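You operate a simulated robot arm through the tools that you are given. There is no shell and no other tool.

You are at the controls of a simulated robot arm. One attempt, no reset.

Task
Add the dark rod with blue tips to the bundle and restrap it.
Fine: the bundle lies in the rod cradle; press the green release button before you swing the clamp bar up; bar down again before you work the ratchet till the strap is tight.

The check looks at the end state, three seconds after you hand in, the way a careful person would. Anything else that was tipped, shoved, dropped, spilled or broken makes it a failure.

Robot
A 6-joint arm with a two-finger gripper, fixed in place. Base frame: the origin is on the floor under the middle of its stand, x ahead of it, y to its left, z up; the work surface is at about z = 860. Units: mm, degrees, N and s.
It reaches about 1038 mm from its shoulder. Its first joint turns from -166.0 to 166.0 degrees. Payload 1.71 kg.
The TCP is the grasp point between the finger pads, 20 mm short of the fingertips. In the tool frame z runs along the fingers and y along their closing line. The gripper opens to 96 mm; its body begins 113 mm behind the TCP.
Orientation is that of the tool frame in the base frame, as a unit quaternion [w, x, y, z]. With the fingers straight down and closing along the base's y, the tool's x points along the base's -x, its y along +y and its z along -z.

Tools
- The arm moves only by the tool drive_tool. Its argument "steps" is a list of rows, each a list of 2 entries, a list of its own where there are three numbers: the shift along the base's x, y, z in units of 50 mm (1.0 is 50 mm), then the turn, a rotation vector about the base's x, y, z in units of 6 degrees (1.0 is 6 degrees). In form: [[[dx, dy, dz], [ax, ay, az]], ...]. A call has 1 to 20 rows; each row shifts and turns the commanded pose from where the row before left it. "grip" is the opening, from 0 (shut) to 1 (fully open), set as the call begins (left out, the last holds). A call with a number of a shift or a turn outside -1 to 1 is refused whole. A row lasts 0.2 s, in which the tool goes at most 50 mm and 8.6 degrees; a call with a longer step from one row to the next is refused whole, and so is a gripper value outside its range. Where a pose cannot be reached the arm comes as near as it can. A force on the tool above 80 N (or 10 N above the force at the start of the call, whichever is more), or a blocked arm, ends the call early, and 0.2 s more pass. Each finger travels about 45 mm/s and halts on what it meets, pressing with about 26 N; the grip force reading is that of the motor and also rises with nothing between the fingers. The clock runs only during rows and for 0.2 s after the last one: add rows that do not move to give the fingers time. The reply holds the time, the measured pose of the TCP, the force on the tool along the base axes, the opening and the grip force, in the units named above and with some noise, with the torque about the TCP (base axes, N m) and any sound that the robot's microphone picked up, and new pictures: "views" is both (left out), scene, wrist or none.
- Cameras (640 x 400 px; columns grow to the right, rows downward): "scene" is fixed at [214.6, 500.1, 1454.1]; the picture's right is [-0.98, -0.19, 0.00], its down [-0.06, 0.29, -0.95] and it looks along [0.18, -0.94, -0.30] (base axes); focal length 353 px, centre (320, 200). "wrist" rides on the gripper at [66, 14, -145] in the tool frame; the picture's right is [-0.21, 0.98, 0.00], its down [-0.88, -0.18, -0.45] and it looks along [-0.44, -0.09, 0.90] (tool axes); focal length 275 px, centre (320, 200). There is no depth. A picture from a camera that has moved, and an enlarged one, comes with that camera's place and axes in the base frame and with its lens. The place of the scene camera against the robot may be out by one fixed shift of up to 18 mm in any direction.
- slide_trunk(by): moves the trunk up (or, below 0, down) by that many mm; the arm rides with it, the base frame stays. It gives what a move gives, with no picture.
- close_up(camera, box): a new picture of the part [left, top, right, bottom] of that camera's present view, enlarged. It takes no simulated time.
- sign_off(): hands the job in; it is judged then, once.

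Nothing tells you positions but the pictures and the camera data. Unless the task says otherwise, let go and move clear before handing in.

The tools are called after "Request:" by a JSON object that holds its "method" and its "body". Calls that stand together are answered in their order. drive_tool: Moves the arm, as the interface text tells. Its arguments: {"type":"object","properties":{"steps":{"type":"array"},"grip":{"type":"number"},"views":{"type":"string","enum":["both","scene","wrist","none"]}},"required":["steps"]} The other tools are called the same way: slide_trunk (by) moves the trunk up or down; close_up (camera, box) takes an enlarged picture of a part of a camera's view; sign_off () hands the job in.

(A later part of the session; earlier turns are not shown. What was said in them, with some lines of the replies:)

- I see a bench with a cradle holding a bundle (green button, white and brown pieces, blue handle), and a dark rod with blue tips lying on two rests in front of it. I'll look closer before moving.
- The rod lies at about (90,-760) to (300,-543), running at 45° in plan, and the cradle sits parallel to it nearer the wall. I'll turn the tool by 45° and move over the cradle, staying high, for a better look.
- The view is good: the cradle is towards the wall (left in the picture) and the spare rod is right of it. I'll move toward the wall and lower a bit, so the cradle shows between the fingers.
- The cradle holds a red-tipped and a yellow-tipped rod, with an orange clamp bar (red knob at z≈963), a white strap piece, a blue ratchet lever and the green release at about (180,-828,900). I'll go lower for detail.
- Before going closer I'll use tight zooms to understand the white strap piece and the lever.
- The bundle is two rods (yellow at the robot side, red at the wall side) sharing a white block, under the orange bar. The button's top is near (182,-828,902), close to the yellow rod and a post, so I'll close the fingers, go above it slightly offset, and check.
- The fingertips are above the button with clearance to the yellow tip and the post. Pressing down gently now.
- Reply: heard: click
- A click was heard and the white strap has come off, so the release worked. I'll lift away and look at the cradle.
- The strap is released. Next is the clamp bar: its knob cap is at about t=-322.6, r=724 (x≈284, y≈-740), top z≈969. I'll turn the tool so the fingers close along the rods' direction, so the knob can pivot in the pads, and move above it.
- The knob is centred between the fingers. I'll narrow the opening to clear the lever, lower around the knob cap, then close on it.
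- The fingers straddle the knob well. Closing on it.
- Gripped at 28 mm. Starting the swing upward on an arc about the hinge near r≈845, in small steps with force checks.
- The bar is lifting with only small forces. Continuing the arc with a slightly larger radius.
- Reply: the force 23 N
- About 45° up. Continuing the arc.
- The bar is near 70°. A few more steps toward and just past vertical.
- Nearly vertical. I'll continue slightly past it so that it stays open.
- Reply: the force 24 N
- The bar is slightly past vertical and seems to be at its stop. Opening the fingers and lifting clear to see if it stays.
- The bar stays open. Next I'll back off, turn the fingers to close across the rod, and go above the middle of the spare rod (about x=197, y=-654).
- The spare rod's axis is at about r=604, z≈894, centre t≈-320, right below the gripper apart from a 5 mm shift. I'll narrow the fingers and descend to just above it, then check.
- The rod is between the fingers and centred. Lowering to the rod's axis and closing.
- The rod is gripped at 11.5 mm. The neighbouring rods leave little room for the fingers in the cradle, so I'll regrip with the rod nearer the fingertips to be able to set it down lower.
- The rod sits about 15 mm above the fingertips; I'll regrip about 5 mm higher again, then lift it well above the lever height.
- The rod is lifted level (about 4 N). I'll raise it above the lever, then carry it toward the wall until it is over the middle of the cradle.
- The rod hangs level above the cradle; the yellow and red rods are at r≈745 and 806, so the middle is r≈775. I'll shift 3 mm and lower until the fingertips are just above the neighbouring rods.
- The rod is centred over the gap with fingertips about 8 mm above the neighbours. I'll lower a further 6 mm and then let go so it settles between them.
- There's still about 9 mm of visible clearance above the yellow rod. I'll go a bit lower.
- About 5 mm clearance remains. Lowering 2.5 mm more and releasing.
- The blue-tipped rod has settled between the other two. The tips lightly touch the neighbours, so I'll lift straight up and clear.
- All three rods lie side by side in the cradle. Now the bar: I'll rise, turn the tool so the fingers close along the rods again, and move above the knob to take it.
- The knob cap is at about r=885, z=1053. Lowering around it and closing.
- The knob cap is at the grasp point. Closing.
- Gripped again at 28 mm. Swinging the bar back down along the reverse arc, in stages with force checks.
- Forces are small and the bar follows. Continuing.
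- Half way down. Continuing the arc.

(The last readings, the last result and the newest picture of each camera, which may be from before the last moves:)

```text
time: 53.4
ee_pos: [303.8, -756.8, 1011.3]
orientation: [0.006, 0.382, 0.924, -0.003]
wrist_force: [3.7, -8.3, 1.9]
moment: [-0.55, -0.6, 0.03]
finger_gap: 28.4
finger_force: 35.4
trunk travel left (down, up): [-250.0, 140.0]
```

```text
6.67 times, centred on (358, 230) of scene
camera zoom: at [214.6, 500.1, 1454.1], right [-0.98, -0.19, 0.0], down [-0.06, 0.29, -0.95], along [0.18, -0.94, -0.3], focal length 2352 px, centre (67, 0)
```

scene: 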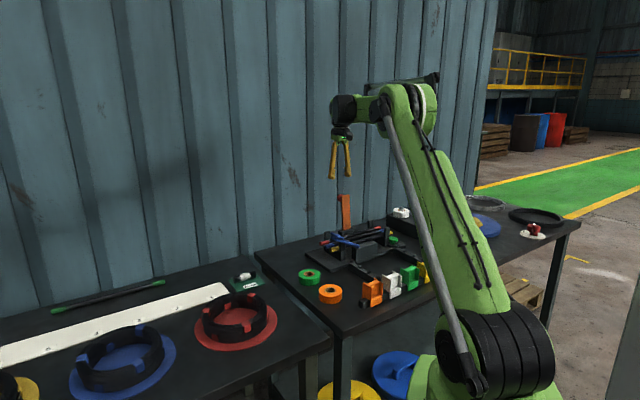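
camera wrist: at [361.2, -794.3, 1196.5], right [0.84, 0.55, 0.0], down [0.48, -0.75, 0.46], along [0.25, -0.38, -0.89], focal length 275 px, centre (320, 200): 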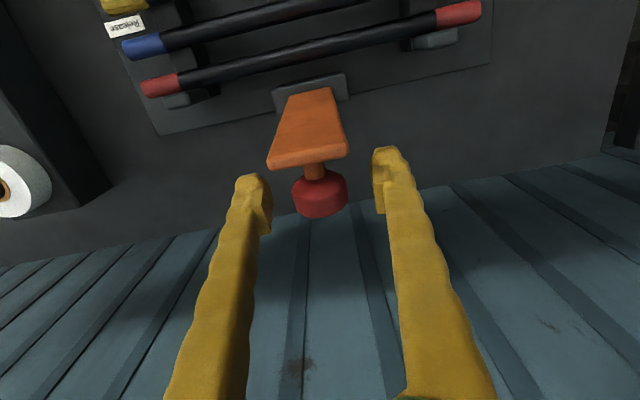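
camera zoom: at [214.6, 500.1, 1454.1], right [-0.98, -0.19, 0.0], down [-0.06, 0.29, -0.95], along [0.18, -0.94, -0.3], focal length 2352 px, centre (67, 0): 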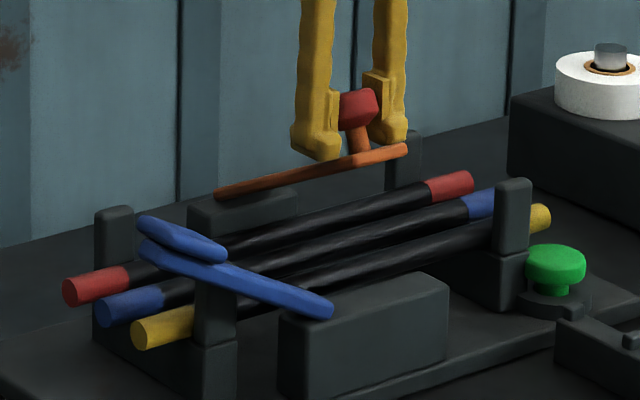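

Continuing down towards the closed position.

Request:
{"method": "drive_tool", "body": {"steps": [[[-0.088, 0.088, -0.176], [0, 0, 0]], [[-0.076, 0.076, -0.186], [0, 0, 0]], [[-0.065, 0.065, -0.196], [0, 0, 0]], [[-0.052, 0.052, -0.204], [0, 0, 0]], [[0, 0, 0], [0, 0, 0]]], "views": "wrist"}}

Request:
{"method": "close_up", "body": {"camera": "scene", "box": [310, 210, 406, 270]}}

```text
time: 54.6
ee_pos: [289.7, -740.8, 972.4]
orientation: [0.006, 0.383, 0.924, -0.004]
wrist_force: [-9.2, -16.2, 5.7]
moment: [-0.63, -0.55, 0.07]
finger_gap: 28.4
finger_force: 34.9
trunk travel left (down, up): [-250.0, 140.0]
camera wrist: at [251.2, -684.2, 1116.8], right [0.84, 0.55, 0.0], down [0.48, -0.75, 0.46], along [0.25, -0.38, -0.89], focal length 275 px, centre (320, 200)
```

wrist: 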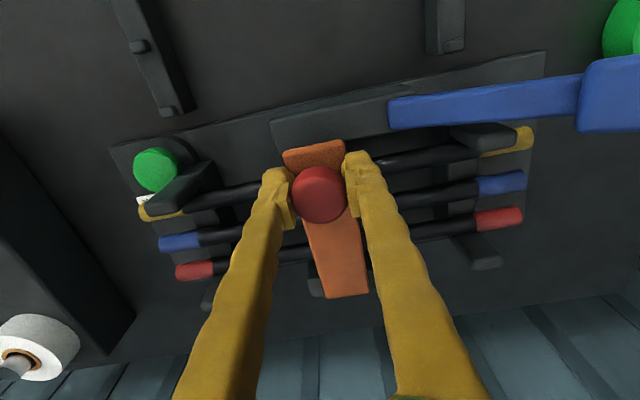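

```text
6.67 times, centred on (358, 240) of scene
camera zoom: at [214.6, 500.1, 1454.1], right [-0.98, -0.19, 0.0], down [-0.06, 0.29, -0.95], along [0.18, -0.94, -0.3], focal length 2352 px, centre (67, -67)
```

zoom: 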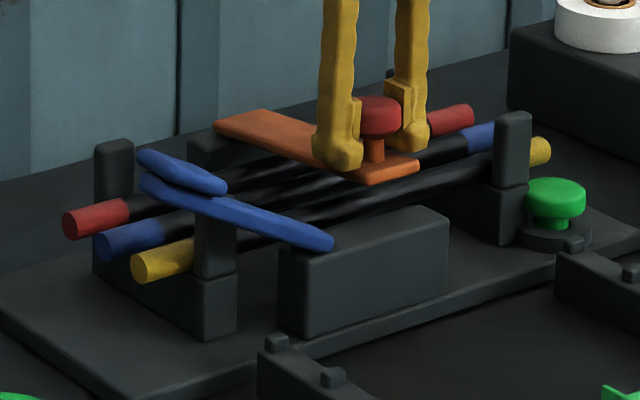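

Almost closed, about 10 mm left. Lowering the last bit gently.

Request:
{"method": "drive_tool", "body": {"steps": [[[-0.03, 0.03, -0.12], [0, 0, 0]], [[-0.02, 0.02, -0.08], [0, 0, 0]], [[0, 0, -0.04], [0, 0, 0]], [[0, 0, 0], [0, 0, 0]]], "views": "wrist"}}

Request:
{"method": "close_up", "body": {"camera": "scene", "box": [310, 210, 406, 270]}}

```text
time: 55.6
ee_pos: [287.0, -738.4, 959.4]
orientation: [0.007, 0.383, 0.924, -0.002]
wrist_force: [-13.5, -17.3, 5.6]
moment: [-0.5, -0.54, -0.01]
finger_gap: 28.4
finger_force: 35.1
trunk travel left (down, up): [-250.0, 140.0]
camera wrist: at [248.5, -681.5, 1104.5], right [0.84, 0.55, 0.0], down [0.48, -0.75, 0.46], along [0.25, -0.38, -0.89], focal length 275 px, centre (320, 200)
```

wrist: 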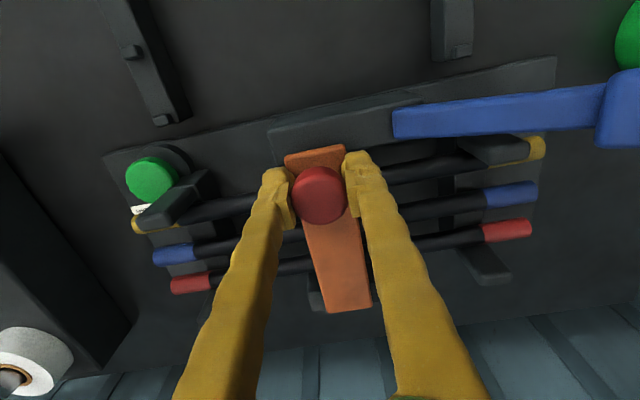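

```text
6.67 times, centred on (358, 240) of scene
camera zoom: at [214.6, 500.1, 1454.1], right [-0.98, -0.19, 0.0], down [-0.06, 0.29, -0.95], along [0.18, -0.94, -0.3], focal length 2352 px, centre (67, -67)
```

zoom: 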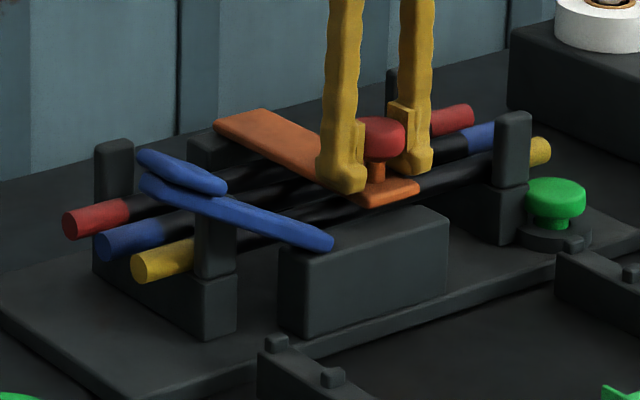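

The bar looks back at its original height. I'll press slightly to be sure it's seated.

Request:
{"method": "drive_tool", "body": {"steps": [[[0, 0, -0.05], [0, 0, 0]], [[0, 0, -0.03], [0, 0, 0]], [[0, 0, 0], [0, 0, 0]]], "views": "none"}}

```text
time: 56.4
ee_pos: [285.8, -739.4, 958.9]
orientation: [0.007, 0.382, 0.924, -0.004]
wrist_force: [-6.6, -21.3, 44.3]
moment: [-0.28, -0.27, -0.09]
finger_gap: 28.3
finger_force: 35.2
trunk travel left (down, up): [-250.0, 140.0]
```

The force rose to 44 N with no more movement, so the bar is fully down. Relaxing, opening and lifting clear.

Request:
{"method": "drive_tool", "body": {"steps": [[[0, 0, 0.06], [0, 0, 0]], [[0, 0, 0], [0, 0, 0]]], "views": "none"}}

Request:
{"method": "drive_tool", "body": {"steps": [[[0, 0, 0], [0, 0, 0]], [[0, 0, 0], [0, 0, 0]], [[0, 0, 0.2], [0, 0, 0]], [[0, 0, 0.6], [0, 0, 0]], [[0, 0, 0.7], [0, 0, 0]], [[0, 0, 0.7], [0, 0, 0]], [[0, 0, 0], [0, 0, 0]]], "grip": 0.5, "views": "both"}}

Request:
{"method": "close_up", "body": {"camera": "scene", "box": [310, 215, 406, 275]}}

Request:
{"method": "close_up", "body": {"camera": "wrist", "box": [100, 20, 620, 345]}}

```text
time: 57.0
ee_pos: [285.4, -739.1, 958.9]
orientation: [0.005, 0.384, 0.923, -0.003]
wrist_force: [-15.8, -9.9, 12.9]
moment: [0.65, 0.85, -0.19]
finger_gap: 28.5
finger_force: 35.3
trunk travel left (down, up): [-250.0, 140.0]
```

```text
time: 58.6
ee_pos: [289.2, -738.7, 1070.6]
orientation: [0.006, 0.382, 0.924, -0.003]
wrist_force: [-0.8, 0.2, 0.4]
moment: [-0.03, -0.02, -0.01]
finger_gap: 47.8
finger_force: 0.0
trunk travel left (down, up): [-250.0, 140.0]
camera wrist: at [251.5, -681.5, 1214.0], right [0.84, 0.55, 0.0], down [0.49, -0.75, 0.46], along [0.25, -0.38, -0.89], focal length 275 px, centre (320, 200)
```

scene: 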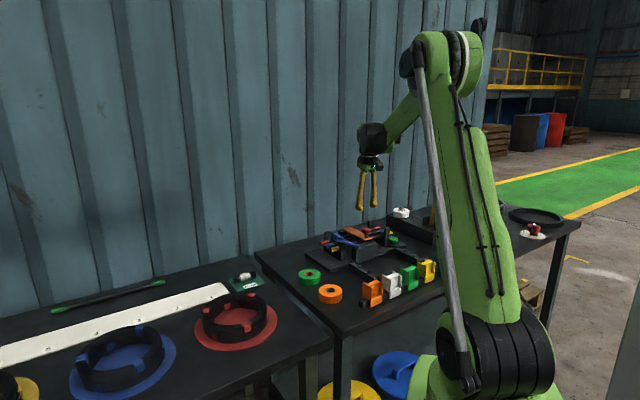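
wrist: 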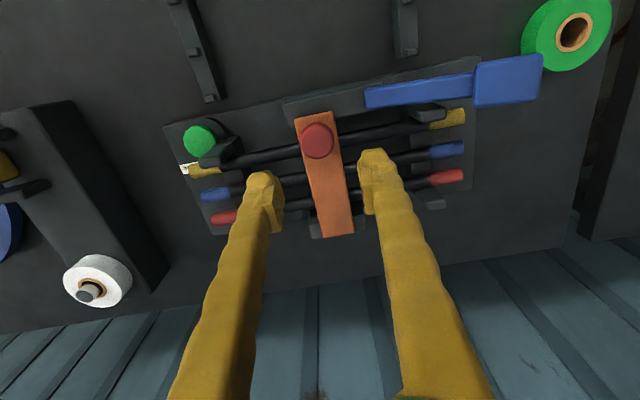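

```text
6.67 times, centred on (358, 245) of scene
camera zoom: at [214.6, 500.1, 1454.1], right [-0.98, -0.19, 0.0], down [-0.06, 0.29, -0.95], along [0.18, -0.94, -0.3], focal length 2352 px, centre (67, -100)
```

zoom: 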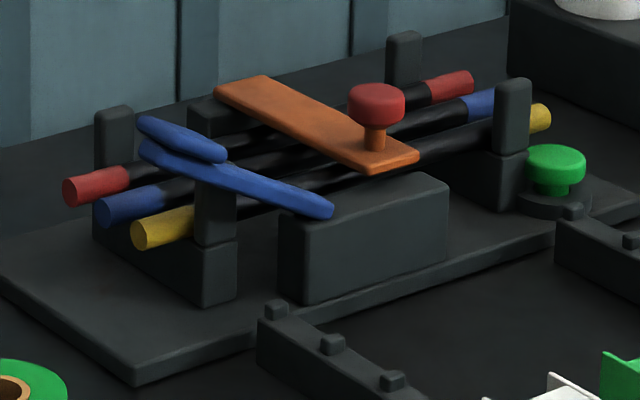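

```text
1.23 times, centred on (360, 182) of wrist
camera zoom: at [251.5, -681.5, 1214.0], right [0.84, 0.55, 0.0], down [0.49, -0.75, 0.46], along [0.25, -0.38, -0.89], focal length 339 px, centre (271, 222)
```

zoom: 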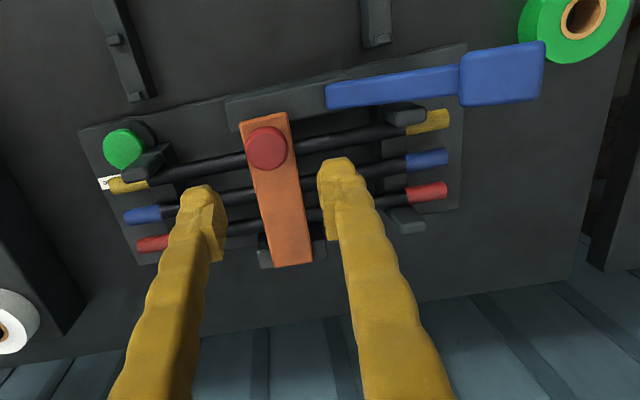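

The bar is down over all three rods. Next is the blue ratchet lever: its paddle is at about t=-168, r=702, z≈990, hinged near t≈-268, z≈922. I'll turn the fingers to close across the lever and move above the paddle.

Request:
{"method": "drive_tool", "body": {"steps": [[[0.118, 0.165, 0], [0, 0, 1]], [[0.118, 0.165, 0], [0, 0, 1]], [[0.118, 0.165, 0], [0, 0, 1]], [[0.118, 0.165, 0], [0, 0, 1]], [[0.118, 0.165, 0], [0, 0, 1]], [[0.118, 0.165, 0], [0, 0, 1]], [[0.118, 0.165, 0], [0, 0, 1]], [[0.118, 0.165, 0], [0, 0, 1]], [[0.118, 0.165, 0], [0, 0, 1]], [[0.118, 0.165, 0], [0, 0, 1]], [[0.118, 0.165, 0], [0, 0, 1]], [[0.118, 0.165, 0], [0, 0, 1]], [[0.118, 0.165, 0], [0, 0, 1]], [[0.118, 0.165, 0], [0, 0, 1]], [[0.118, 0.165, 0], [0, 0, 1]], [[0, 0, 0], [0, 0, 0]]], "grip": 0.6, "views": "both"}}

Request:
{"method": "close_up", "body": {"camera": "wrist", "box": [220, 60, 420, 260]}}

Request:
{"method": "close_up", "body": {"camera": "scene", "box": [310, 195, 406, 255]}}

```text
time: 62.0
ee_pos: [376.2, -617.1, 1068.5]
orientation: [0.006, -0.383, 0.924, 0.003]
wrist_force: [0.0, 0.8, -0.5]
moment: [-0.01, 0.04, 0.02]
finger_gap: 57.7
finger_force: 0.1
trunk travel left (down, up): [-250.0, 140.0]
camera wrist: at [318.3, -654.9, 1213.2], right [-0.55, 0.84, 0.0], down [0.75, 0.49, 0.46], along [0.38, 0.25, -0.89], focal length 275 px, centre (320, 200)
```

scene: 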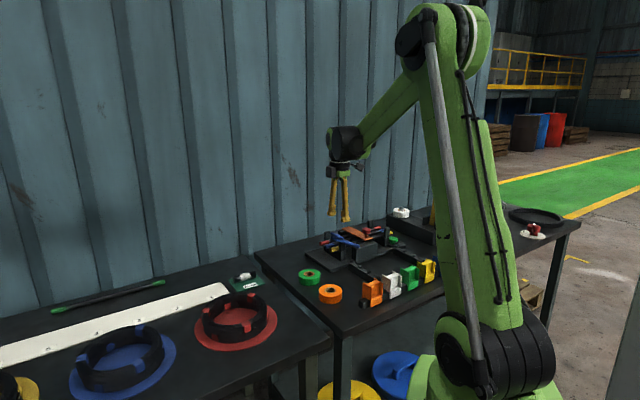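
wrist: 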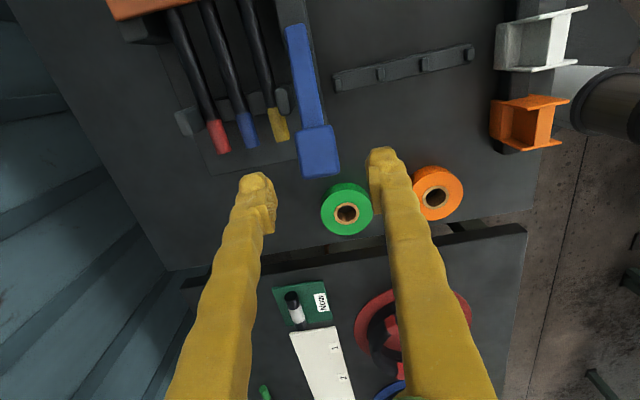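

```text
2.00 times, centred on (320, 160) of wrist
camera zoom: at [318.3, -654.9, 1213.2], right [-0.55, 0.84, 0.0], down [0.75, 0.49, 0.46], along [0.38, 0.25, -0.89], focal length 551 px, centre (320, 280)
```

zoom: 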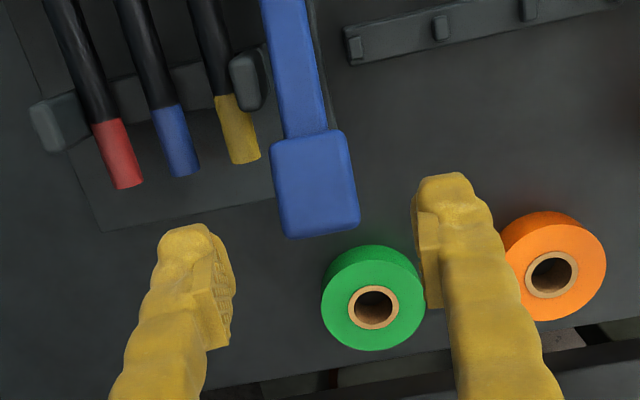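

```text
6.67 times, centred on (358, 225) of scene
camera zoom: at [214.6, 500.1, 1454.1], right [-0.98, -0.19, 0.0], down [-0.06, 0.29, -0.95], along [0.18, -0.94, -0.3], focal length 2352 px, centre (67, 33)
```

zoom: 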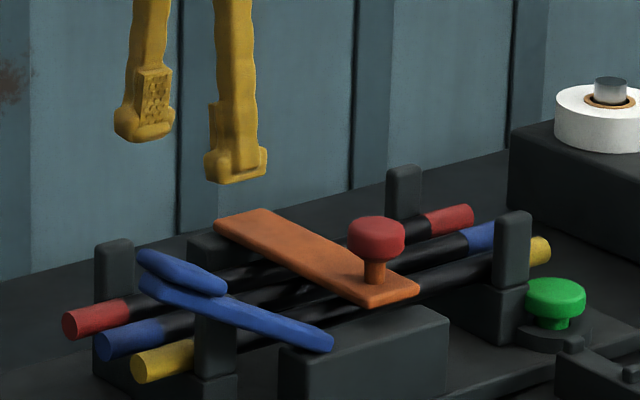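

The paddle is centred under the gripper. Descending to it and closing.

Request:
{"method": "drive_tool", "body": {"steps": [[[0, -0.02, -0.6], [0, 0, 0]], [[0, 0, -0.6], [0, 0, 0]], [[0, 0, -0.4], [0, 0, 0]], [[0, 0, 0], [0, 0, 0]]], "views": "both"}}

Request:
{"method": "close_up", "body": {"camera": "scene", "box": [310, 205, 406, 265]}}

Request:
{"method": "close_up", "body": {"camera": "wrist", "box": [220, 100, 420, 300]}}

```text
time: 63.0
ee_pos: [374.9, -619.8, 988.6]
orientation: [0.007, -0.383, 0.924, 0.003]
wrist_force: [0.7, -0.1, 0.6]
moment: [0.01, 0.0, -0.02]
finger_gap: 57.5
finger_force: 0.0
trunk travel left (down, up): [-250.0, 140.0]
camera wrist: at [318.7, -656.3, 1133.1], right [-0.55, 0.84, 0.0], down [0.75, 0.48, 0.46], along [0.38, 0.25, -0.89], focal length 275 px, centre (320, 200)
```

scene: 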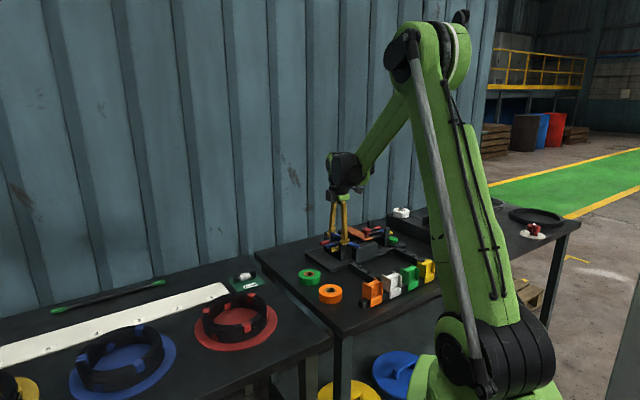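
wrist: 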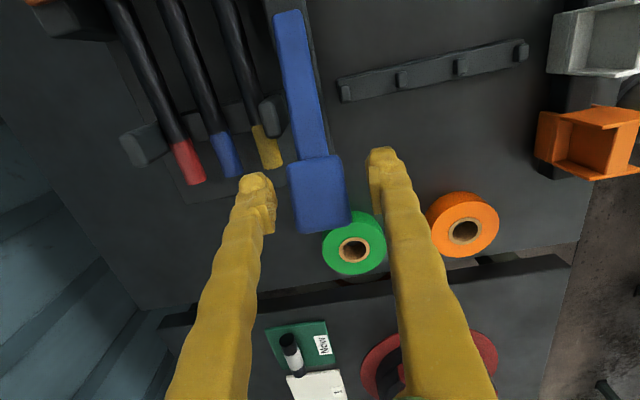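

```text
6.67 times, centred on (358, 235) of scene
camera zoom: at [214.6, 500.1, 1454.1], right [-0.98, -0.19, 0.0], down [-0.06, 0.29, -0.95], along [0.18, -0.94, -0.3], focal length 2352 px, centre (67, -33)
```

zoom: 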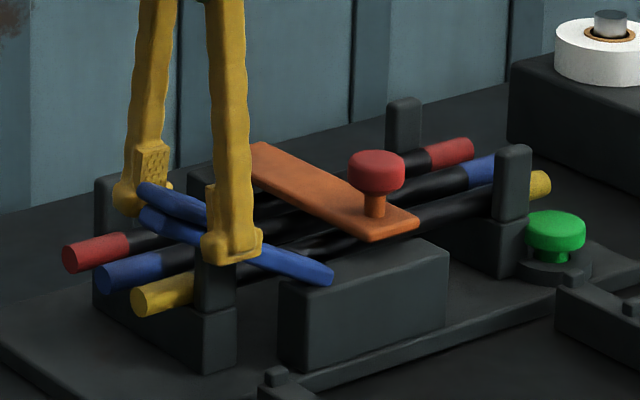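

```text
2.00 times, centred on (320, 200) of wrist
camera zoom: at [318.7, -656.3, 1133.1], right [-0.55, 0.84, 0.0], down [0.75, 0.48, 0.46], along [0.38, 0.25, -0.89], focal length 551 px, centre (320, 200)
```

zoom: 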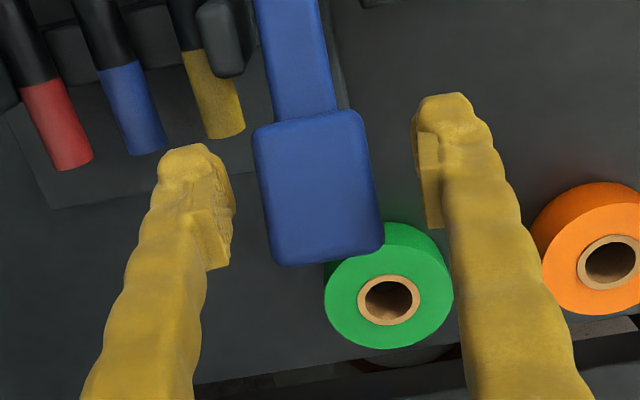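

The fingers straddle the paddle. Closing.

Request:
{"method": "drive_tool", "body": {"steps": [[[0, 0, 0], [0, 0, 0]], [[0, 0, 0], [0, 0, 0]], [[0, 0, 0], [0, 0, 0]], [[0, 0, 0], [0, 0, 0]]], "grip": 0, "views": "none"}}

Request:
{"method": "close_up", "body": {"camera": "scene", "box": [310, 205, 406, 265]}}

```text
time: 64.0
ee_pos: [377.6, -618.3, 989.0]
orientation: [0.006, -0.383, 0.924, 0.003]
wrist_force: [12.7, -13.8, 4.6]
moment: [-0.37, 0.21, 0.03]
finger_gap: 32.6
finger_force: 35.1
trunk travel left (down, up): [-250.0, 140.0]
```

```text
6.67 times, centred on (358, 235) of scene
camera zoom: at [214.6, 500.1, 1454.1], right [-0.98, -0.19, 0.0], down [-0.06, 0.29, -0.95], along [0.18, -0.94, -0.3], focal length 2352 px, centre (67, -33)
```

zoom: 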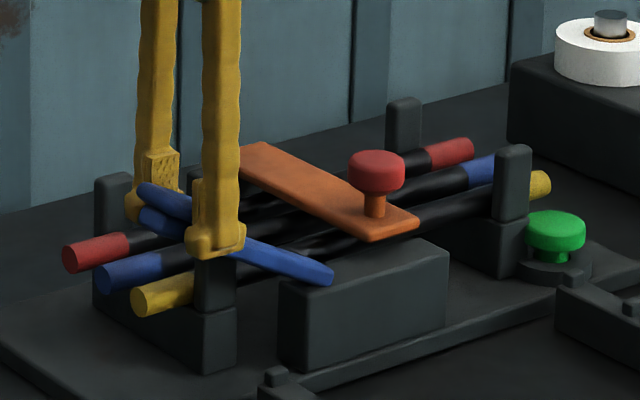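

Gripped at 32.6 mm. I'll try the lever downward first in a small arc, listening for clicks.

Request:
{"method": "drive_tool", "body": {"steps": [[[0.014, -0.014, 0], [0, 0, 0]], [[0.076, 0.076, -0.176], [0, 0, 0]], [[0.066, 0.066, -0.184], [0, 0, 0]], [[0, 0, 0], [0, 0, 0]]], "views": "none"}}

Request:
{"method": "close_up", "body": {"camera": "scene", "box": [310, 205, 406, 265]}}

```text
time: 65.0
ee_pos: [385.3, -611.5, 971.8]
orientation: [0.007, -0.382, 0.924, 0.002]
wrist_force: [4.6, -10.9, 10.2]
moment: [-0.56, 0.65, -0.15]
finger_gap: 31.3
finger_force: 34.8
trunk travel left (down, up): [-250.0, 140.0]
```

```text
6.67 times, centred on (358, 235) of scene
camera zoom: at [214.6, 500.1, 1454.1], right [-0.98, -0.19, 0.0], down [-0.06, 0.29, -0.95], along [0.18, -0.94, -0.3], focal length 2352 px, centre (67, -33)
```

zoom: 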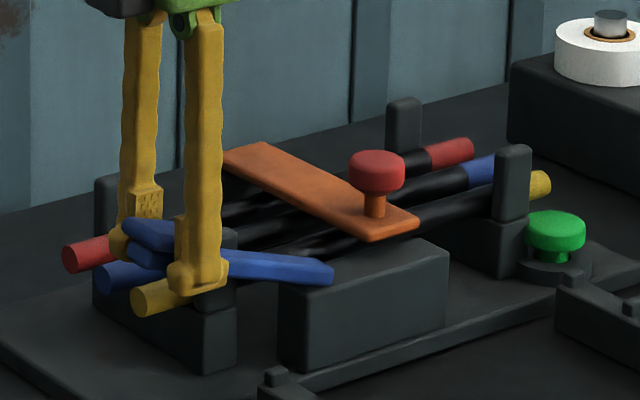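

The lever moves down freely. Continuing downward.

Request:
{"method": "drive_tool", "body": {"steps": [[[0.055, 0.055, -0.192], [0, 0, 0]], [[0.042, 0.042, -0.198], [0, 0, 0]], [[0, 0, 0], [0, 0, 0]]], "views": "none"}}

Request:
{"method": "close_up", "body": {"camera": "scene", "box": [310, 205, 406, 265]}}

```text
time: 65.8
ee_pos: [389.2, -606.6, 951.4]
orientation: [0.007, -0.383, 0.924, 0.003]
wrist_force: [6.6, -9.6, 10.7]
moment: [-0.53, 0.63, -0.17]
finger_gap: 31.3
finger_force: 34.9
trunk travel left (down, up): [-250.0, 140.0]
```

```text
6.67 times, centred on (358, 235) of scene
camera zoom: at [214.6, 500.1, 1454.1], right [-0.98, -0.19, 0.0], down [-0.06, 0.29, -0.95], along [0.18, -0.94, -0.3], focal length 2352 px, centre (67, -33)
```

zoom: 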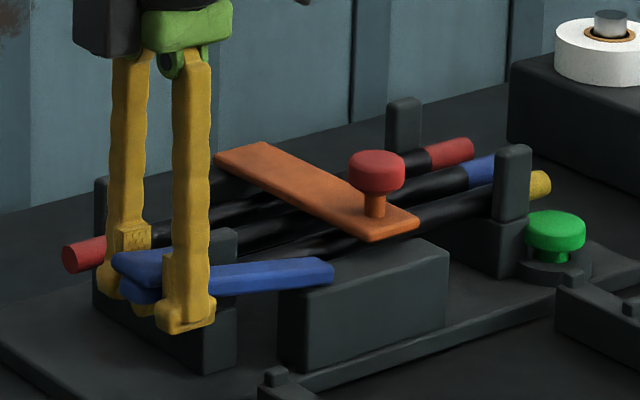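

No click yet and still free. Going further down.

Request:
{"method": "drive_tool", "body": {"steps": [[[0.03, 0.03, -0.2], [0, 0, 0]], [[0.017, 0.017, -0.2], [0, 0, 0]], [[0, 0, 0], [0, 0, 0]]], "views": "wrist"}}

Request:
{"method": "close_up", "body": {"camera": "scene", "box": [310, 205, 406, 265]}}

```text
time: 66.6
ee_pos: [391.2, -604.0, 934.2]
orientation: [0.007, -0.382, 0.924, 0.002]
wrist_force: [17.6, -23.2, 44.2]
moment: [0.18, 0.06, -0.05]
finger_gap: 32.7
finger_force: 34.8
trunk travel left (down, up): [-250.0, 140.0]
camera wrist: at [334.7, -641.7, 1077.4], right [-0.55, 0.84, 0.0], down [0.75, 0.49, 0.46], along [0.38, 0.25, -0.89], focal length 275 px, centre (320, 200)
```

wrist: 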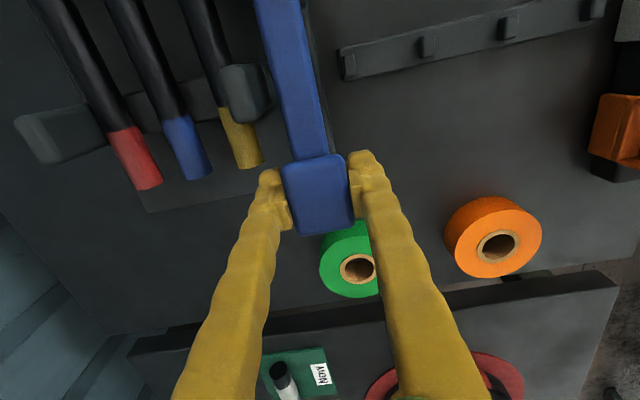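

```text
6.67 times, centred on (358, 235) of scene
camera zoom: at [214.6, 500.1, 1454.1], right [-0.98, -0.19, 0.0], down [-0.06, 0.29, -0.95], along [0.18, -0.94, -0.3], focal length 2352 px, centre (67, -33)
```

zoom: 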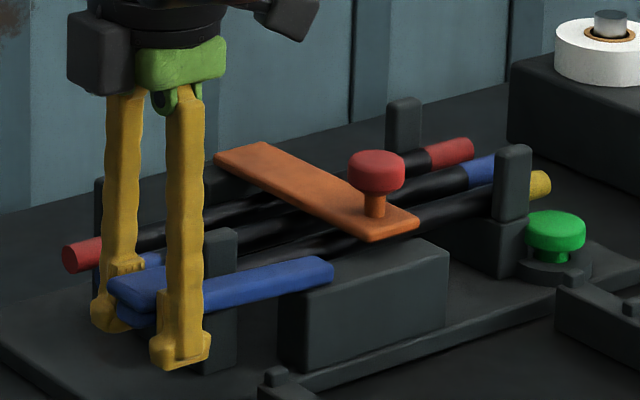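

The lever reached its lower stop (44 N, no click reported). Now swinging it back up to see what the upstroke does.

Request:
{"method": "drive_tool", "body": {"steps": [[[-0.0226, -0.0226, 0.204], [0, 0, 0]], [[-0.034, -0.034, 0.2], [0, 0, 0]], [[-0.047, -0.047, 0.196], [0, 0, 0]], [[-0.058, -0.058, 0.19], [0, 0, 0]], [[-0.069, -0.069, 0.18], [0, 0, 0]], [[0, 0, 0], [0, 0, 0]]], "views": "none"}}

Request:
{"method": "close_up", "body": {"camera": "scene", "box": [310, 205, 406, 265]}}

```text
time: 68.0
ee_pos: [380.4, -614.2, 979.5]
orientation: [0.007, -0.383, 0.924, 0.003]
wrist_force: [-0.9, -4.9, -9.1]
moment: [0.73, -0.59, 0.05]
finger_gap: 32.0
finger_force: 34.7
trunk travel left (down, up): [-250.0, 140.0]
```

```text
6.67 times, centred on (358, 235) of scene
camera zoom: at [214.6, 500.1, 1454.1], right [-0.98, -0.19, 0.0], down [-0.06, 0.29, -0.95], along [0.18, -0.94, -0.3], focal length 2352 px, centre (67, -33)
```

zoom: 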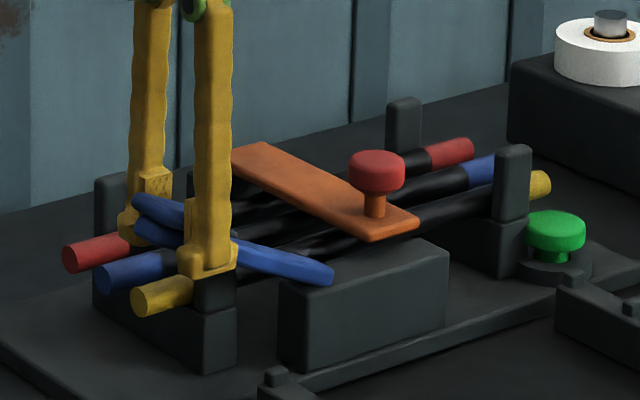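

No click yet. Continuing upward past the original position.

Request:
{"method": "drive_tool", "body": {"steps": [[[-0.081, -0.081, 0.172], [0, 0, 0]], [[-0.0905, -0.0905, 0.162], [0, 0, 0]], [[-0.1, -0.1, 0.15], [0, 0, 0]], [[0, 0, 0], [0, 0, 0]]], "views": "none"}}

Request:
{"method": "close_up", "body": {"camera": "scene", "box": [310, 205, 406, 265]}}

```text
time: 69.0
ee_pos: [366.2, -629.4, 1003.6]
orientation: [0.005, -0.381, 0.924, 0.002]
wrist_force: [0.2, -1.1, 0.7]
moment: [-0.04, 0.04, -0.03]
finger_gap: 6.0
finger_force: 29.7
trunk travel left (down, up): [-250.0, 140.0]
```

```text
6.67 times, centred on (358, 235) of scene
camera zoom: at [214.6, 500.1, 1454.1], right [-0.98, -0.19, 0.0], down [-0.06, 0.29, -0.95], along [0.18, -0.94, -0.3], focal length 2352 px, centre (67, -33)
```

zoom: 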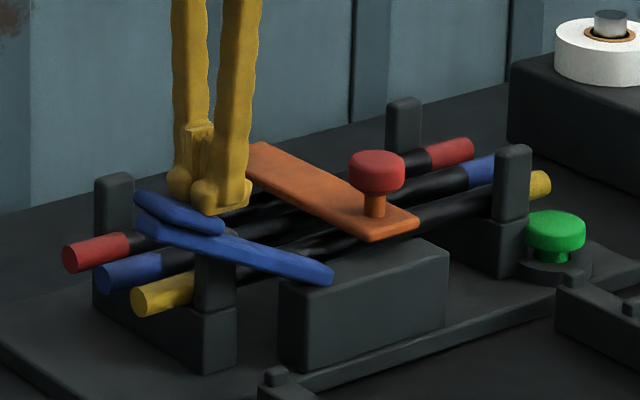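

The lever hit its upper stop near its starting angle and the fingers slid off; the lever's range is about 20°. I'll rise, reopen, and take the paddle again for full strokes.

Request:
{"method": "drive_tool", "body": {"steps": [[[0, 0, 0.4], [0, 0, 0]], [[0, 0, 0.4], [0, 0, 0]], [[0, 0, 0], [0, 0, 0]]], "views": "none"}}

Request:
{"method": "drive_tool", "body": {"steps": [[[0.24, 0.2, 0], [0, 0, 0]], [[0, 0, 0], [0, 0, 0]], [[0, 0, 0], [0, 0, 0]], [[0, 0, 0], [0, 0, 0]]], "grip": 0.6, "views": "both"}}

Request:
{"method": "close_up", "body": {"camera": "wrist", "box": [220, 60, 420, 260]}}

Request:
{"method": "close_up", "body": {"camera": "scene", "box": [310, 215, 414, 280]}}

```text
time: 69.8
ee_pos: [365.8, -628.7, 1044.9]
orientation: [0.007, -0.383, 0.924, 0.003]
wrist_force: [0.2, 0.0, 0.2]
moment: [-0.03, 0.05, 0.0]
finger_gap: 0.1
finger_force: 29.3
trunk travel left (down, up): [-250.0, 140.0]
```

```text
time: 70.8
ee_pos: [376.9, -619.2, 1043.4]
orientation: [0.006, -0.383, 0.924, 0.002]
wrist_force: [0.2, -0.4, 0.6]
moment: [0.02, 0.0, 0.01]
finger_gap: 57.8
finger_force: 0.0
trunk travel left (down, up): [-250.0, 140.0]
camera wrist: at [320.4, -657.8, 1188.3], right [-0.55, 0.84, 0.0], down [0.75, 0.48, 0.46], along [0.38, 0.25, -0.89], focal length 275 px, centre (320, 200)
```

scene: 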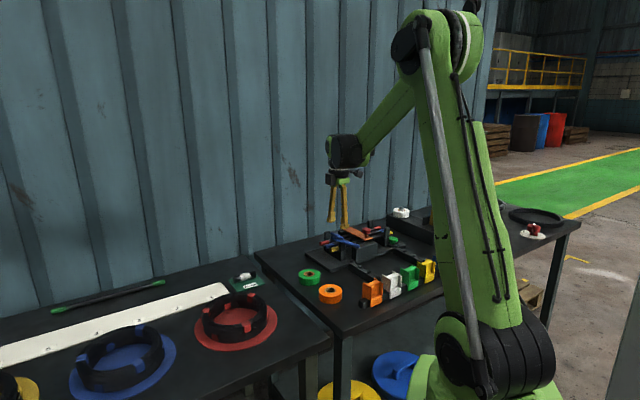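
wrist: 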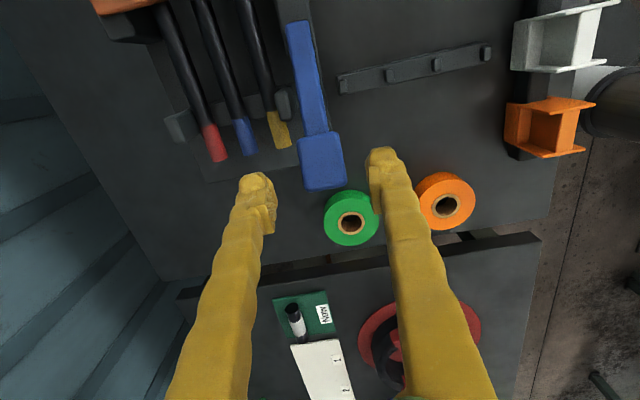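

```text
2.00 times, centred on (320, 160) of wrist
camera zoom: at [320.4, -657.8, 1188.3], right [-0.55, 0.84, 0.0], down [0.75, 0.48, 0.46], along [0.38, 0.25, -0.89], focal length 551 px, centre (320, 280)
```

zoom: 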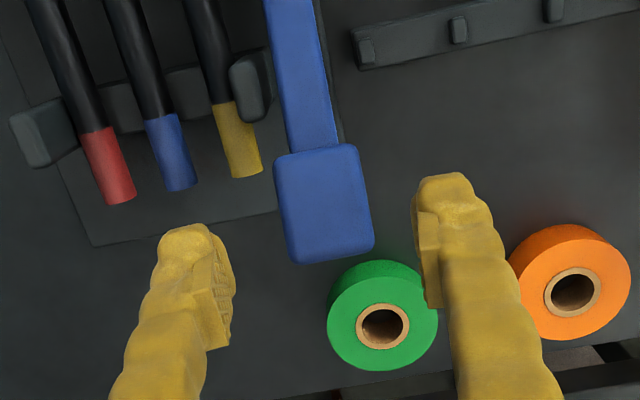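

```text
6.15 times, centred on (362, 248) of scene
camera zoom: at [214.6, 500.1, 1454.1], right [-0.98, -0.19, 0.0], down [-0.06, 0.29, -0.95], along [0.18, -0.94, -0.3], focal length 2171 px, centre (62, -92)
```

zoom: 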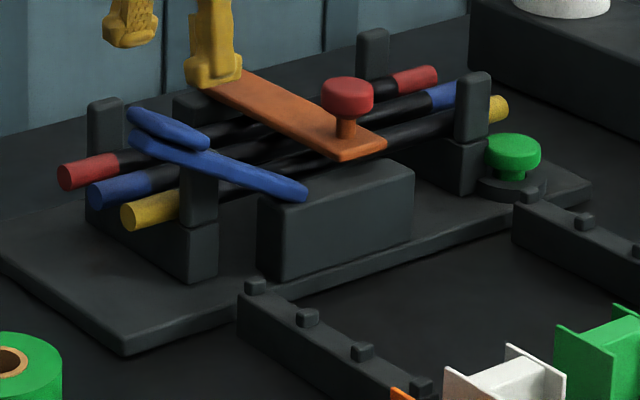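

The lever has sprung back to its upper rest by itself, so strokes can be done by pushing down. I'll close the fingers, go over the outer part of the paddle and push it down fully.

Request:
{"method": "drive_tool", "body": {"steps": [[[0.156, 0.166, 0], [0, 0, 0]], [[0, 0, 0], [0, 0, 0]], [[0, 0, 0], [0, 0, 0]], [[0, 0, 0], [0, 0, 0]]], "grip": 0, "views": "none"}}

Request:
{"method": "drive_tool", "body": {"steps": [[[0, 0, -0.2], [0, 0, 0]], [[0, 0, -0.2], [0, 0, 0]], [[0, 0, -0.2], [0, 0, 0]], [[0, 0, -0.2], [0, 0, 0]], [[0, 0, -0.2], [0, 0, 0]], [[0, 0, -0.2], [0, 0, 0]], [[0, 0, 0], [0, 0, 0]]], "views": "scene"}}

Request:
{"method": "close_up", "body": {"camera": "scene", "box": [310, 205, 406, 265]}}

```text
time: 71.8
ee_pos: [384.2, -611.9, 1044.6]
orientation: [0.007, -0.383, 0.924, 0.003]
wrist_force: [-0.6, 0.2, -0.8]
moment: [-0.01, -0.01, -0.02]
finger_gap: 0.0
finger_force: 24.2
trunk travel left (down, up): [-250.0, 140.0]
```

```text
time: 73.4
ee_pos: [384.1, -610.1, 984.6]
orientation: [0.007, -0.382, 0.924, 0.002]
wrist_force: [1.4, 0.3, 3.7]
moment: [0.03, 0.0, -0.05]
finger_gap: 6.4
finger_force: 28.9
trunk travel left (down, up): [-250.0, 140.0]
```

scene: 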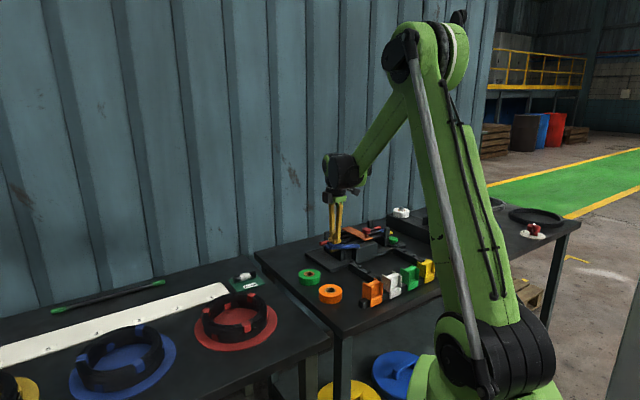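

```text
6.67 times, centred on (358, 235) of scene
camera zoom: at [214.6, 500.1, 1454.1], right [-0.98, -0.19, 0.0], down [-0.06, 0.29, -0.95], along [0.18, -0.94, -0.3], focal length 2352 px, centre (67, -33)
```

zoom: 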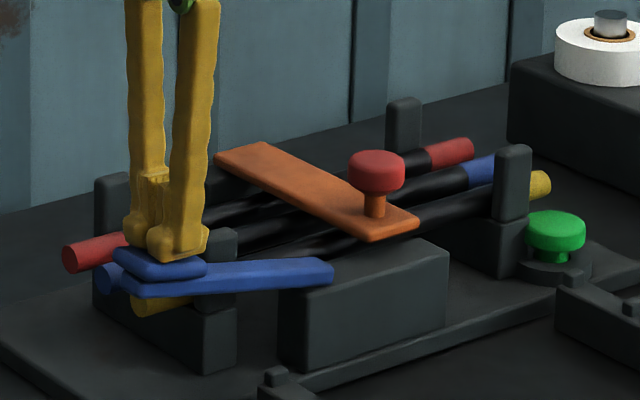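

The push works with little force. Continuing down to the stop.

Request:
{"method": "drive_tool", "body": {"steps": [[[0, 0, -0.16], [0, 0, 0]], [[0, 0, -0.16], [0, 0, 0]], [[0, 0, -0.1], [0, 0, 0]], [[0, 0, -0.06], [0, 0, 0]], [[0, 0, 0], [0, 0, 0]]], "views": "none"}}

Request:
{"method": "close_up", "body": {"camera": "scene", "box": [310, 205, 406, 265]}}

```text
time: 74.3
ee_pos: [370.3, -610.5, 971.1]
orientation: [0.014, -0.382, 0.924, -0.001]
wrist_force: [-2.0, 0.1, 4.7]
moment: [0.03, 0.01, 0.05]
finger_gap: 5.9
finger_force: 29.1
trunk travel left (down, up): [-250.0, 140.0]
stopped in row 4: the force on the tool passed its limit at 89 N (the readings are from after the stop); the commanded pose is now the measured one
```

```text
6.67 times, centred on (358, 235) of scene
camera zoom: at [214.6, 500.1, 1454.1], right [-0.98, -0.19, 0.0], down [-0.06, 0.29, -0.95], along [0.18, -0.94, -0.3], focal length 2352 px, centre (67, -33)
```

zoom: 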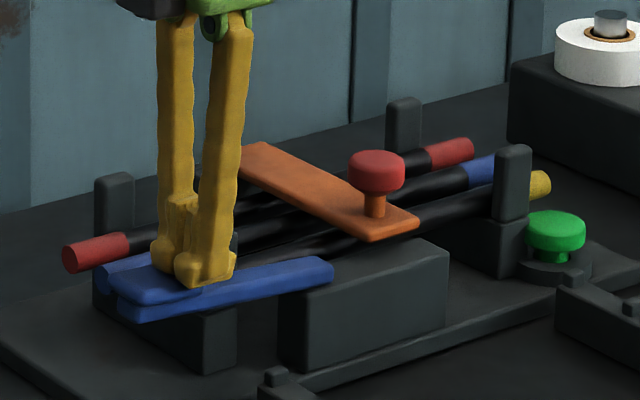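

The lever is at its lower stop again. I'll lift off and watch if it springs back, and whether anything changes.

Request:
{"method": "drive_tool", "body": {"steps": [[[0.1, 0, 0.2], [0, 0, 0]], [[0.1, 0, 0.4], [0, 0, 0]], [[0, 0, 0.4], [0, 0, 0]], [[0, 0, 0.4], [0, 0, 0]], [[0, 0, 0], [0, 0, 0]]], "views": "wrist"}}

Request:
{"method": "close_up", "body": {"camera": "scene", "box": [310, 205, 406, 265]}}

```text
time: 75.5
ee_pos: [382.6, -612.4, 1042.6]
orientation: [0.014, -0.383, 0.924, -0.003]
wrist_force: [0.1, 0.4, 0.1]
moment: [-0.05, 0.01, -0.02]
finger_gap: 0.0
finger_force: 29.3
trunk travel left (down, up): [-250.0, 140.0]
camera wrist: at [323.3, -650.1, 1184.4], right [-0.55, 0.84, -0.01], down [0.74, 0.49, 0.47], along [0.4, 0.25, -0.88], focal length 275 px, centre (320, 200)
```

wrist: 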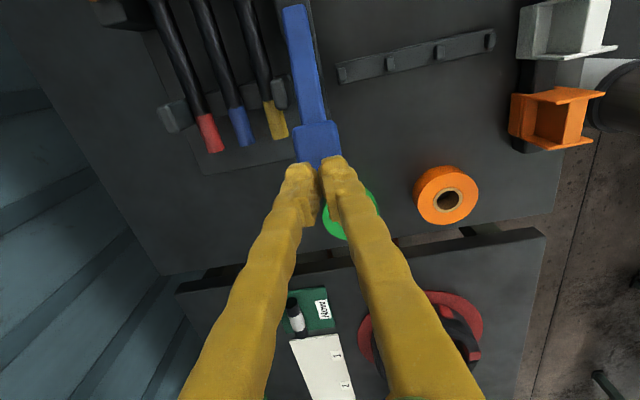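

```text
6.67 times, centred on (358, 235) of scene
camera zoom: at [214.6, 500.1, 1454.1], right [-0.98, -0.19, 0.0], down [-0.06, 0.29, -0.95], along [0.18, -0.94, -0.3], focal length 2352 px, centre (67, -33)
```

zoom: 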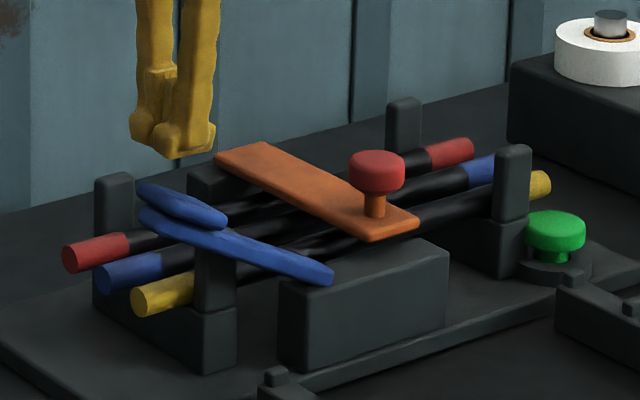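

The lever is spring-loaded, but two full strokes gave no click, so perhaps the bar isn't quite seated. I'll compare the bar with its starting picture using the same zoom.

Request:
{"method": "close_up", "body": {"camera": "scene", "box": [335, 225, 399, 265]}}

```text
10.00 times, centred on (367, 245) of scene
camera zoom: at [214.6, 500.1, 1454.1], right [-0.98, -0.19, 0.0], down [-0.06, 0.29, -0.95], along [0.18, -0.94, -0.3], focal length 3528 px, centre (-150, -250)
```

zoom: 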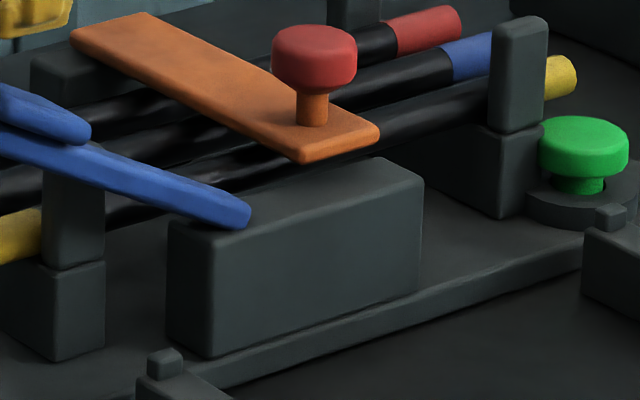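

The bar is exactly where it began, so it is seated. The ratchet may just need more strokes; I'll do another complete push and release while listening.

Request:
{"method": "drive_tool", "body": {"steps": [[[0, 0, -0.3], [0, 0, 0]], [[0, 0, -0.3], [0, 0, 0]], [[0, 0, -0.3], [0, 0, 0]], [[0, 0, -0.3], [0, 0, 0]], [[0, 0, -0.2], [0, 0, 0]], [[0, 0, -0.08], [0, 0, 0]], [[0, 0, 0], [0, 0, 0]]], "views": "none"}}

Request:
{"method": "close_up", "body": {"camera": "scene", "box": [310, 215, 406, 275]}}

```text
time: 77.1
ee_pos: [382.8, -611.1, 968.9]
orientation: [0.013, -0.382, 0.924, -0.003]
wrist_force: [9.0, -13.7, 52.8]
moment: [0.05, -0.25, -0.07]
finger_gap: 6.1
finger_force: 29.7
trunk travel left (down, up): [-250.0, 140.0]
```

```text
6.67 times, centred on (358, 245) of scene
camera zoom: at [214.6, 500.1, 1454.1], right [-0.98, -0.19, 0.0], down [-0.06, 0.29, -0.95], along [0.18, -0.94, -0.3], focal length 2352 px, centre (67, -100)
```

zoom: 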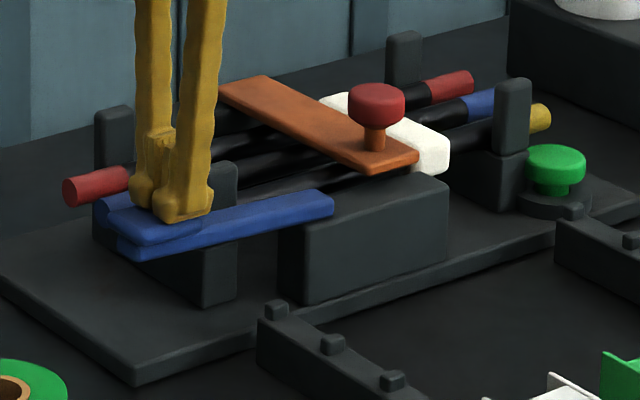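

The white strap has reappeared across the bundle on this stroke. I'll lift off, let the lever return, and compare the strap with how it looked at the start.

Request:
{"method": "drive_tool", "body": {"steps": [[[0, 0, 0.2], [0, 0, 0]], [[0, 0, 0.4], [0, 0, 0]], [[0, 0, 0.5], [0, 0, 0]], [[0, 0, 0.5], [0, 0, 0]], [[0, 0, 0.4], [0, 0, 0]], [[0, 0, 0], [0, 0, 0]]], "views": "both"}}

Request:
{"method": "close_up", "body": {"camera": "scene", "box": [335, 225, 399, 265]}}

```text
time: 78.5
ee_pos: [382.5, -611.1, 1066.0]
orientation: [0.013, -0.383, 0.924, -0.003]
wrist_force: [0.0, -0.8, 0.4]
moment: [-0.02, -0.01, 0.01]
finger_gap: 0.0
finger_force: 29.4
trunk travel left (down, up): [-250.0, 140.0]
camera wrist: at [323.7, -648.9, 1209.6], right [-0.55, 0.84, -0.01], down [0.74, 0.49, 0.47], along [0.4, 0.25, -0.88], focal length 275 px, centre (320, 200)
```

scene: 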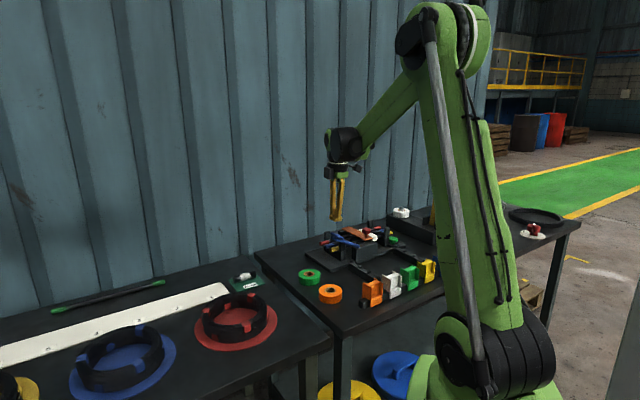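
wrist: 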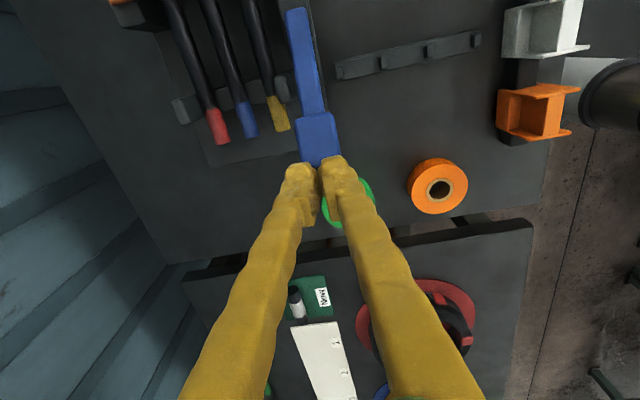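

```text
10.00 times, centred on (367, 245) of scene
camera zoom: at [214.6, 500.1, 1454.1], right [-0.98, -0.19, 0.0], down [-0.06, 0.29, -0.95], along [0.18, -0.94, -0.3], focal length 3528 px, centre (-150, -250)
```

zoom: 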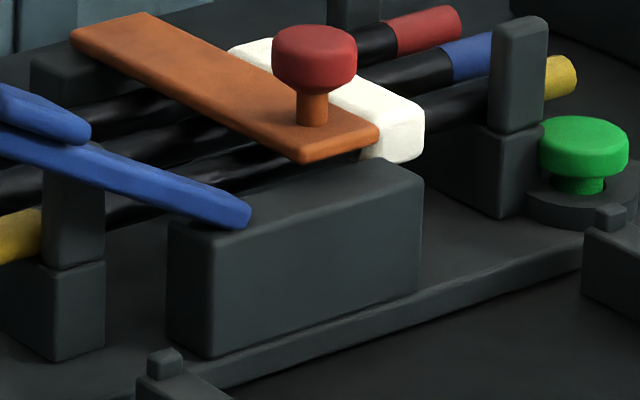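

The strap looks the same as at the start, now over all three rods, with the bar down and lever at rest. I'll rise and view the cradle from above for a final check.

Request:
{"method": "drive_tool", "body": {"steps": [[[0, 0, 0.7], [0, 0, 0]], [[0, 0, 0.7], [0, 0, 0]], [[-0.5, -0.5, 0.5], [0, 0, 0]], [[-0.5, -0.5, 0.4], [0, 0, 0]], [[-0.5, -0.5, 0], [0, 0, 0]], [[-0.5, -0.5, 0], [0, 0, 0]], [[-0.5, -0.5, 0], [0, 0, 0]], [[-0.5, -0.5, 0], [0, 0, 0]], [[-0.5, -0.5, 0], [0, 0, 0]], [[0, 0, 0], [0, 0, 0]]], "grip": 1, "views": "both"}}

Request:
{"method": "close_up", "body": {"camera": "wrist", "box": [200, 40, 440, 290]}}

Request:
{"method": "close_up", "body": {"camera": "scene", "box": [260, 160, 500, 310]}}

```text
time: 80.7
ee_pos: [207.2, -786.0, 1181.2]
orientation: [0.014, -0.382, 0.924, -0.002]
wrist_force: [-0.5, -0.2, 0.2]
moment: [0.01, -0.01, 0.02]
finger_gap: 95.9
finger_force: 0.0
trunk travel left (down, up): [-250.0, 140.0]
camera wrist: at [147.1, -824.4, 1324.7], right [-0.55, 0.84, -0.01], down [0.74, 0.49, 0.47], along [0.4, 0.25, -0.88], focal length 275 px, centre (320, 200)
```

scene: 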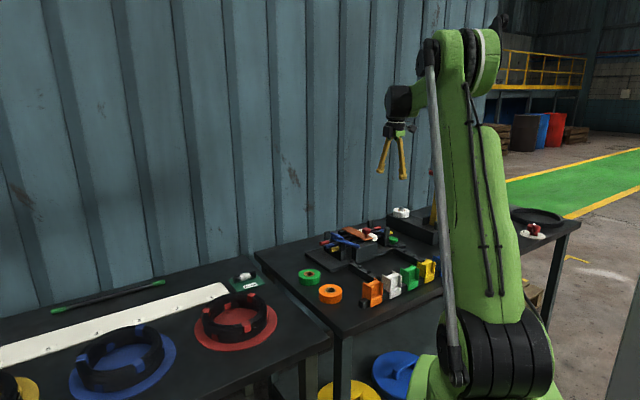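
wrist: 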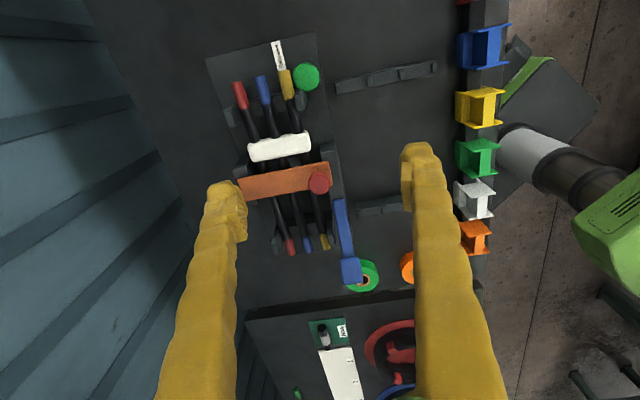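

```text
1.60 times, centred on (320, 165) of wrist
camera zoom: at [147.1, -824.4, 1324.7], right [-0.55, 0.84, -0.01], down [0.74, 0.49, 0.47], along [0.4, 0.25, -0.88], focal length 440 px, centre (320, 256)
```

zoom: 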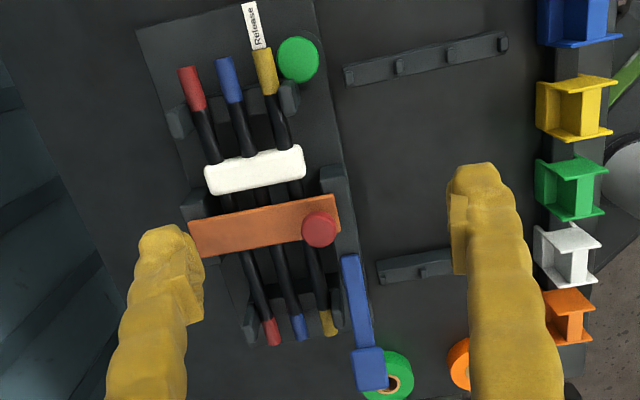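

```text
2.67 times, centred on (380, 235) of scene
camera zoom: at [214.6, 500.1, 1454.1], right [-0.98, -0.19, 0.0], down [-0.06, 0.29, -0.95], along [0.18, -0.94, -0.3], focal length 941 px, centre (160, 107)
```

zoom: 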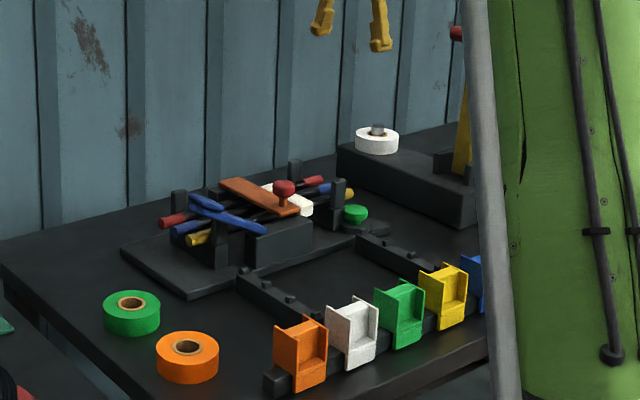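

From above, all three rods run through the white strap, the clamp bar is down and the lever is back at rest. Nothing else on the benches has moved and the gripper is open and clear, so I'm handing in.

Request:
{"method": "sign_off", "body": {}}

```text
The job is handed in.
```

I added the blue-tipped rod to the bundle and restrapped it, then handed the job in; I don't have the verdict.

- **Release:** I pressed the green button first. It clicked and the white strap came off.
- **Bar and rod:** I swung the clamp bar up and set the dark rod between the red- and yellow-tipped rods. The fingers wouldn't fit between the rods, so I let it fall the last 15 mm or so, and it settled level.
- **Bar down:** I lowered the bar until it would go no further. In the pictures it sits exactly where it started.
- **Ratchet:** I worked the lever through three full strokes. The strap reappeared on the third, looking the same as at the start but now over all three rods.

I judged the strap tight by its appearance, because the ratchet made no sound on any stroke. During the second stroke the push briefly passed the 80 N limit (89 N) at the lever's lower stop. The lever still sprang back normally afterwards.

In the last pictures nothing else looked moved, and I left the gripper open and clear of the bench.
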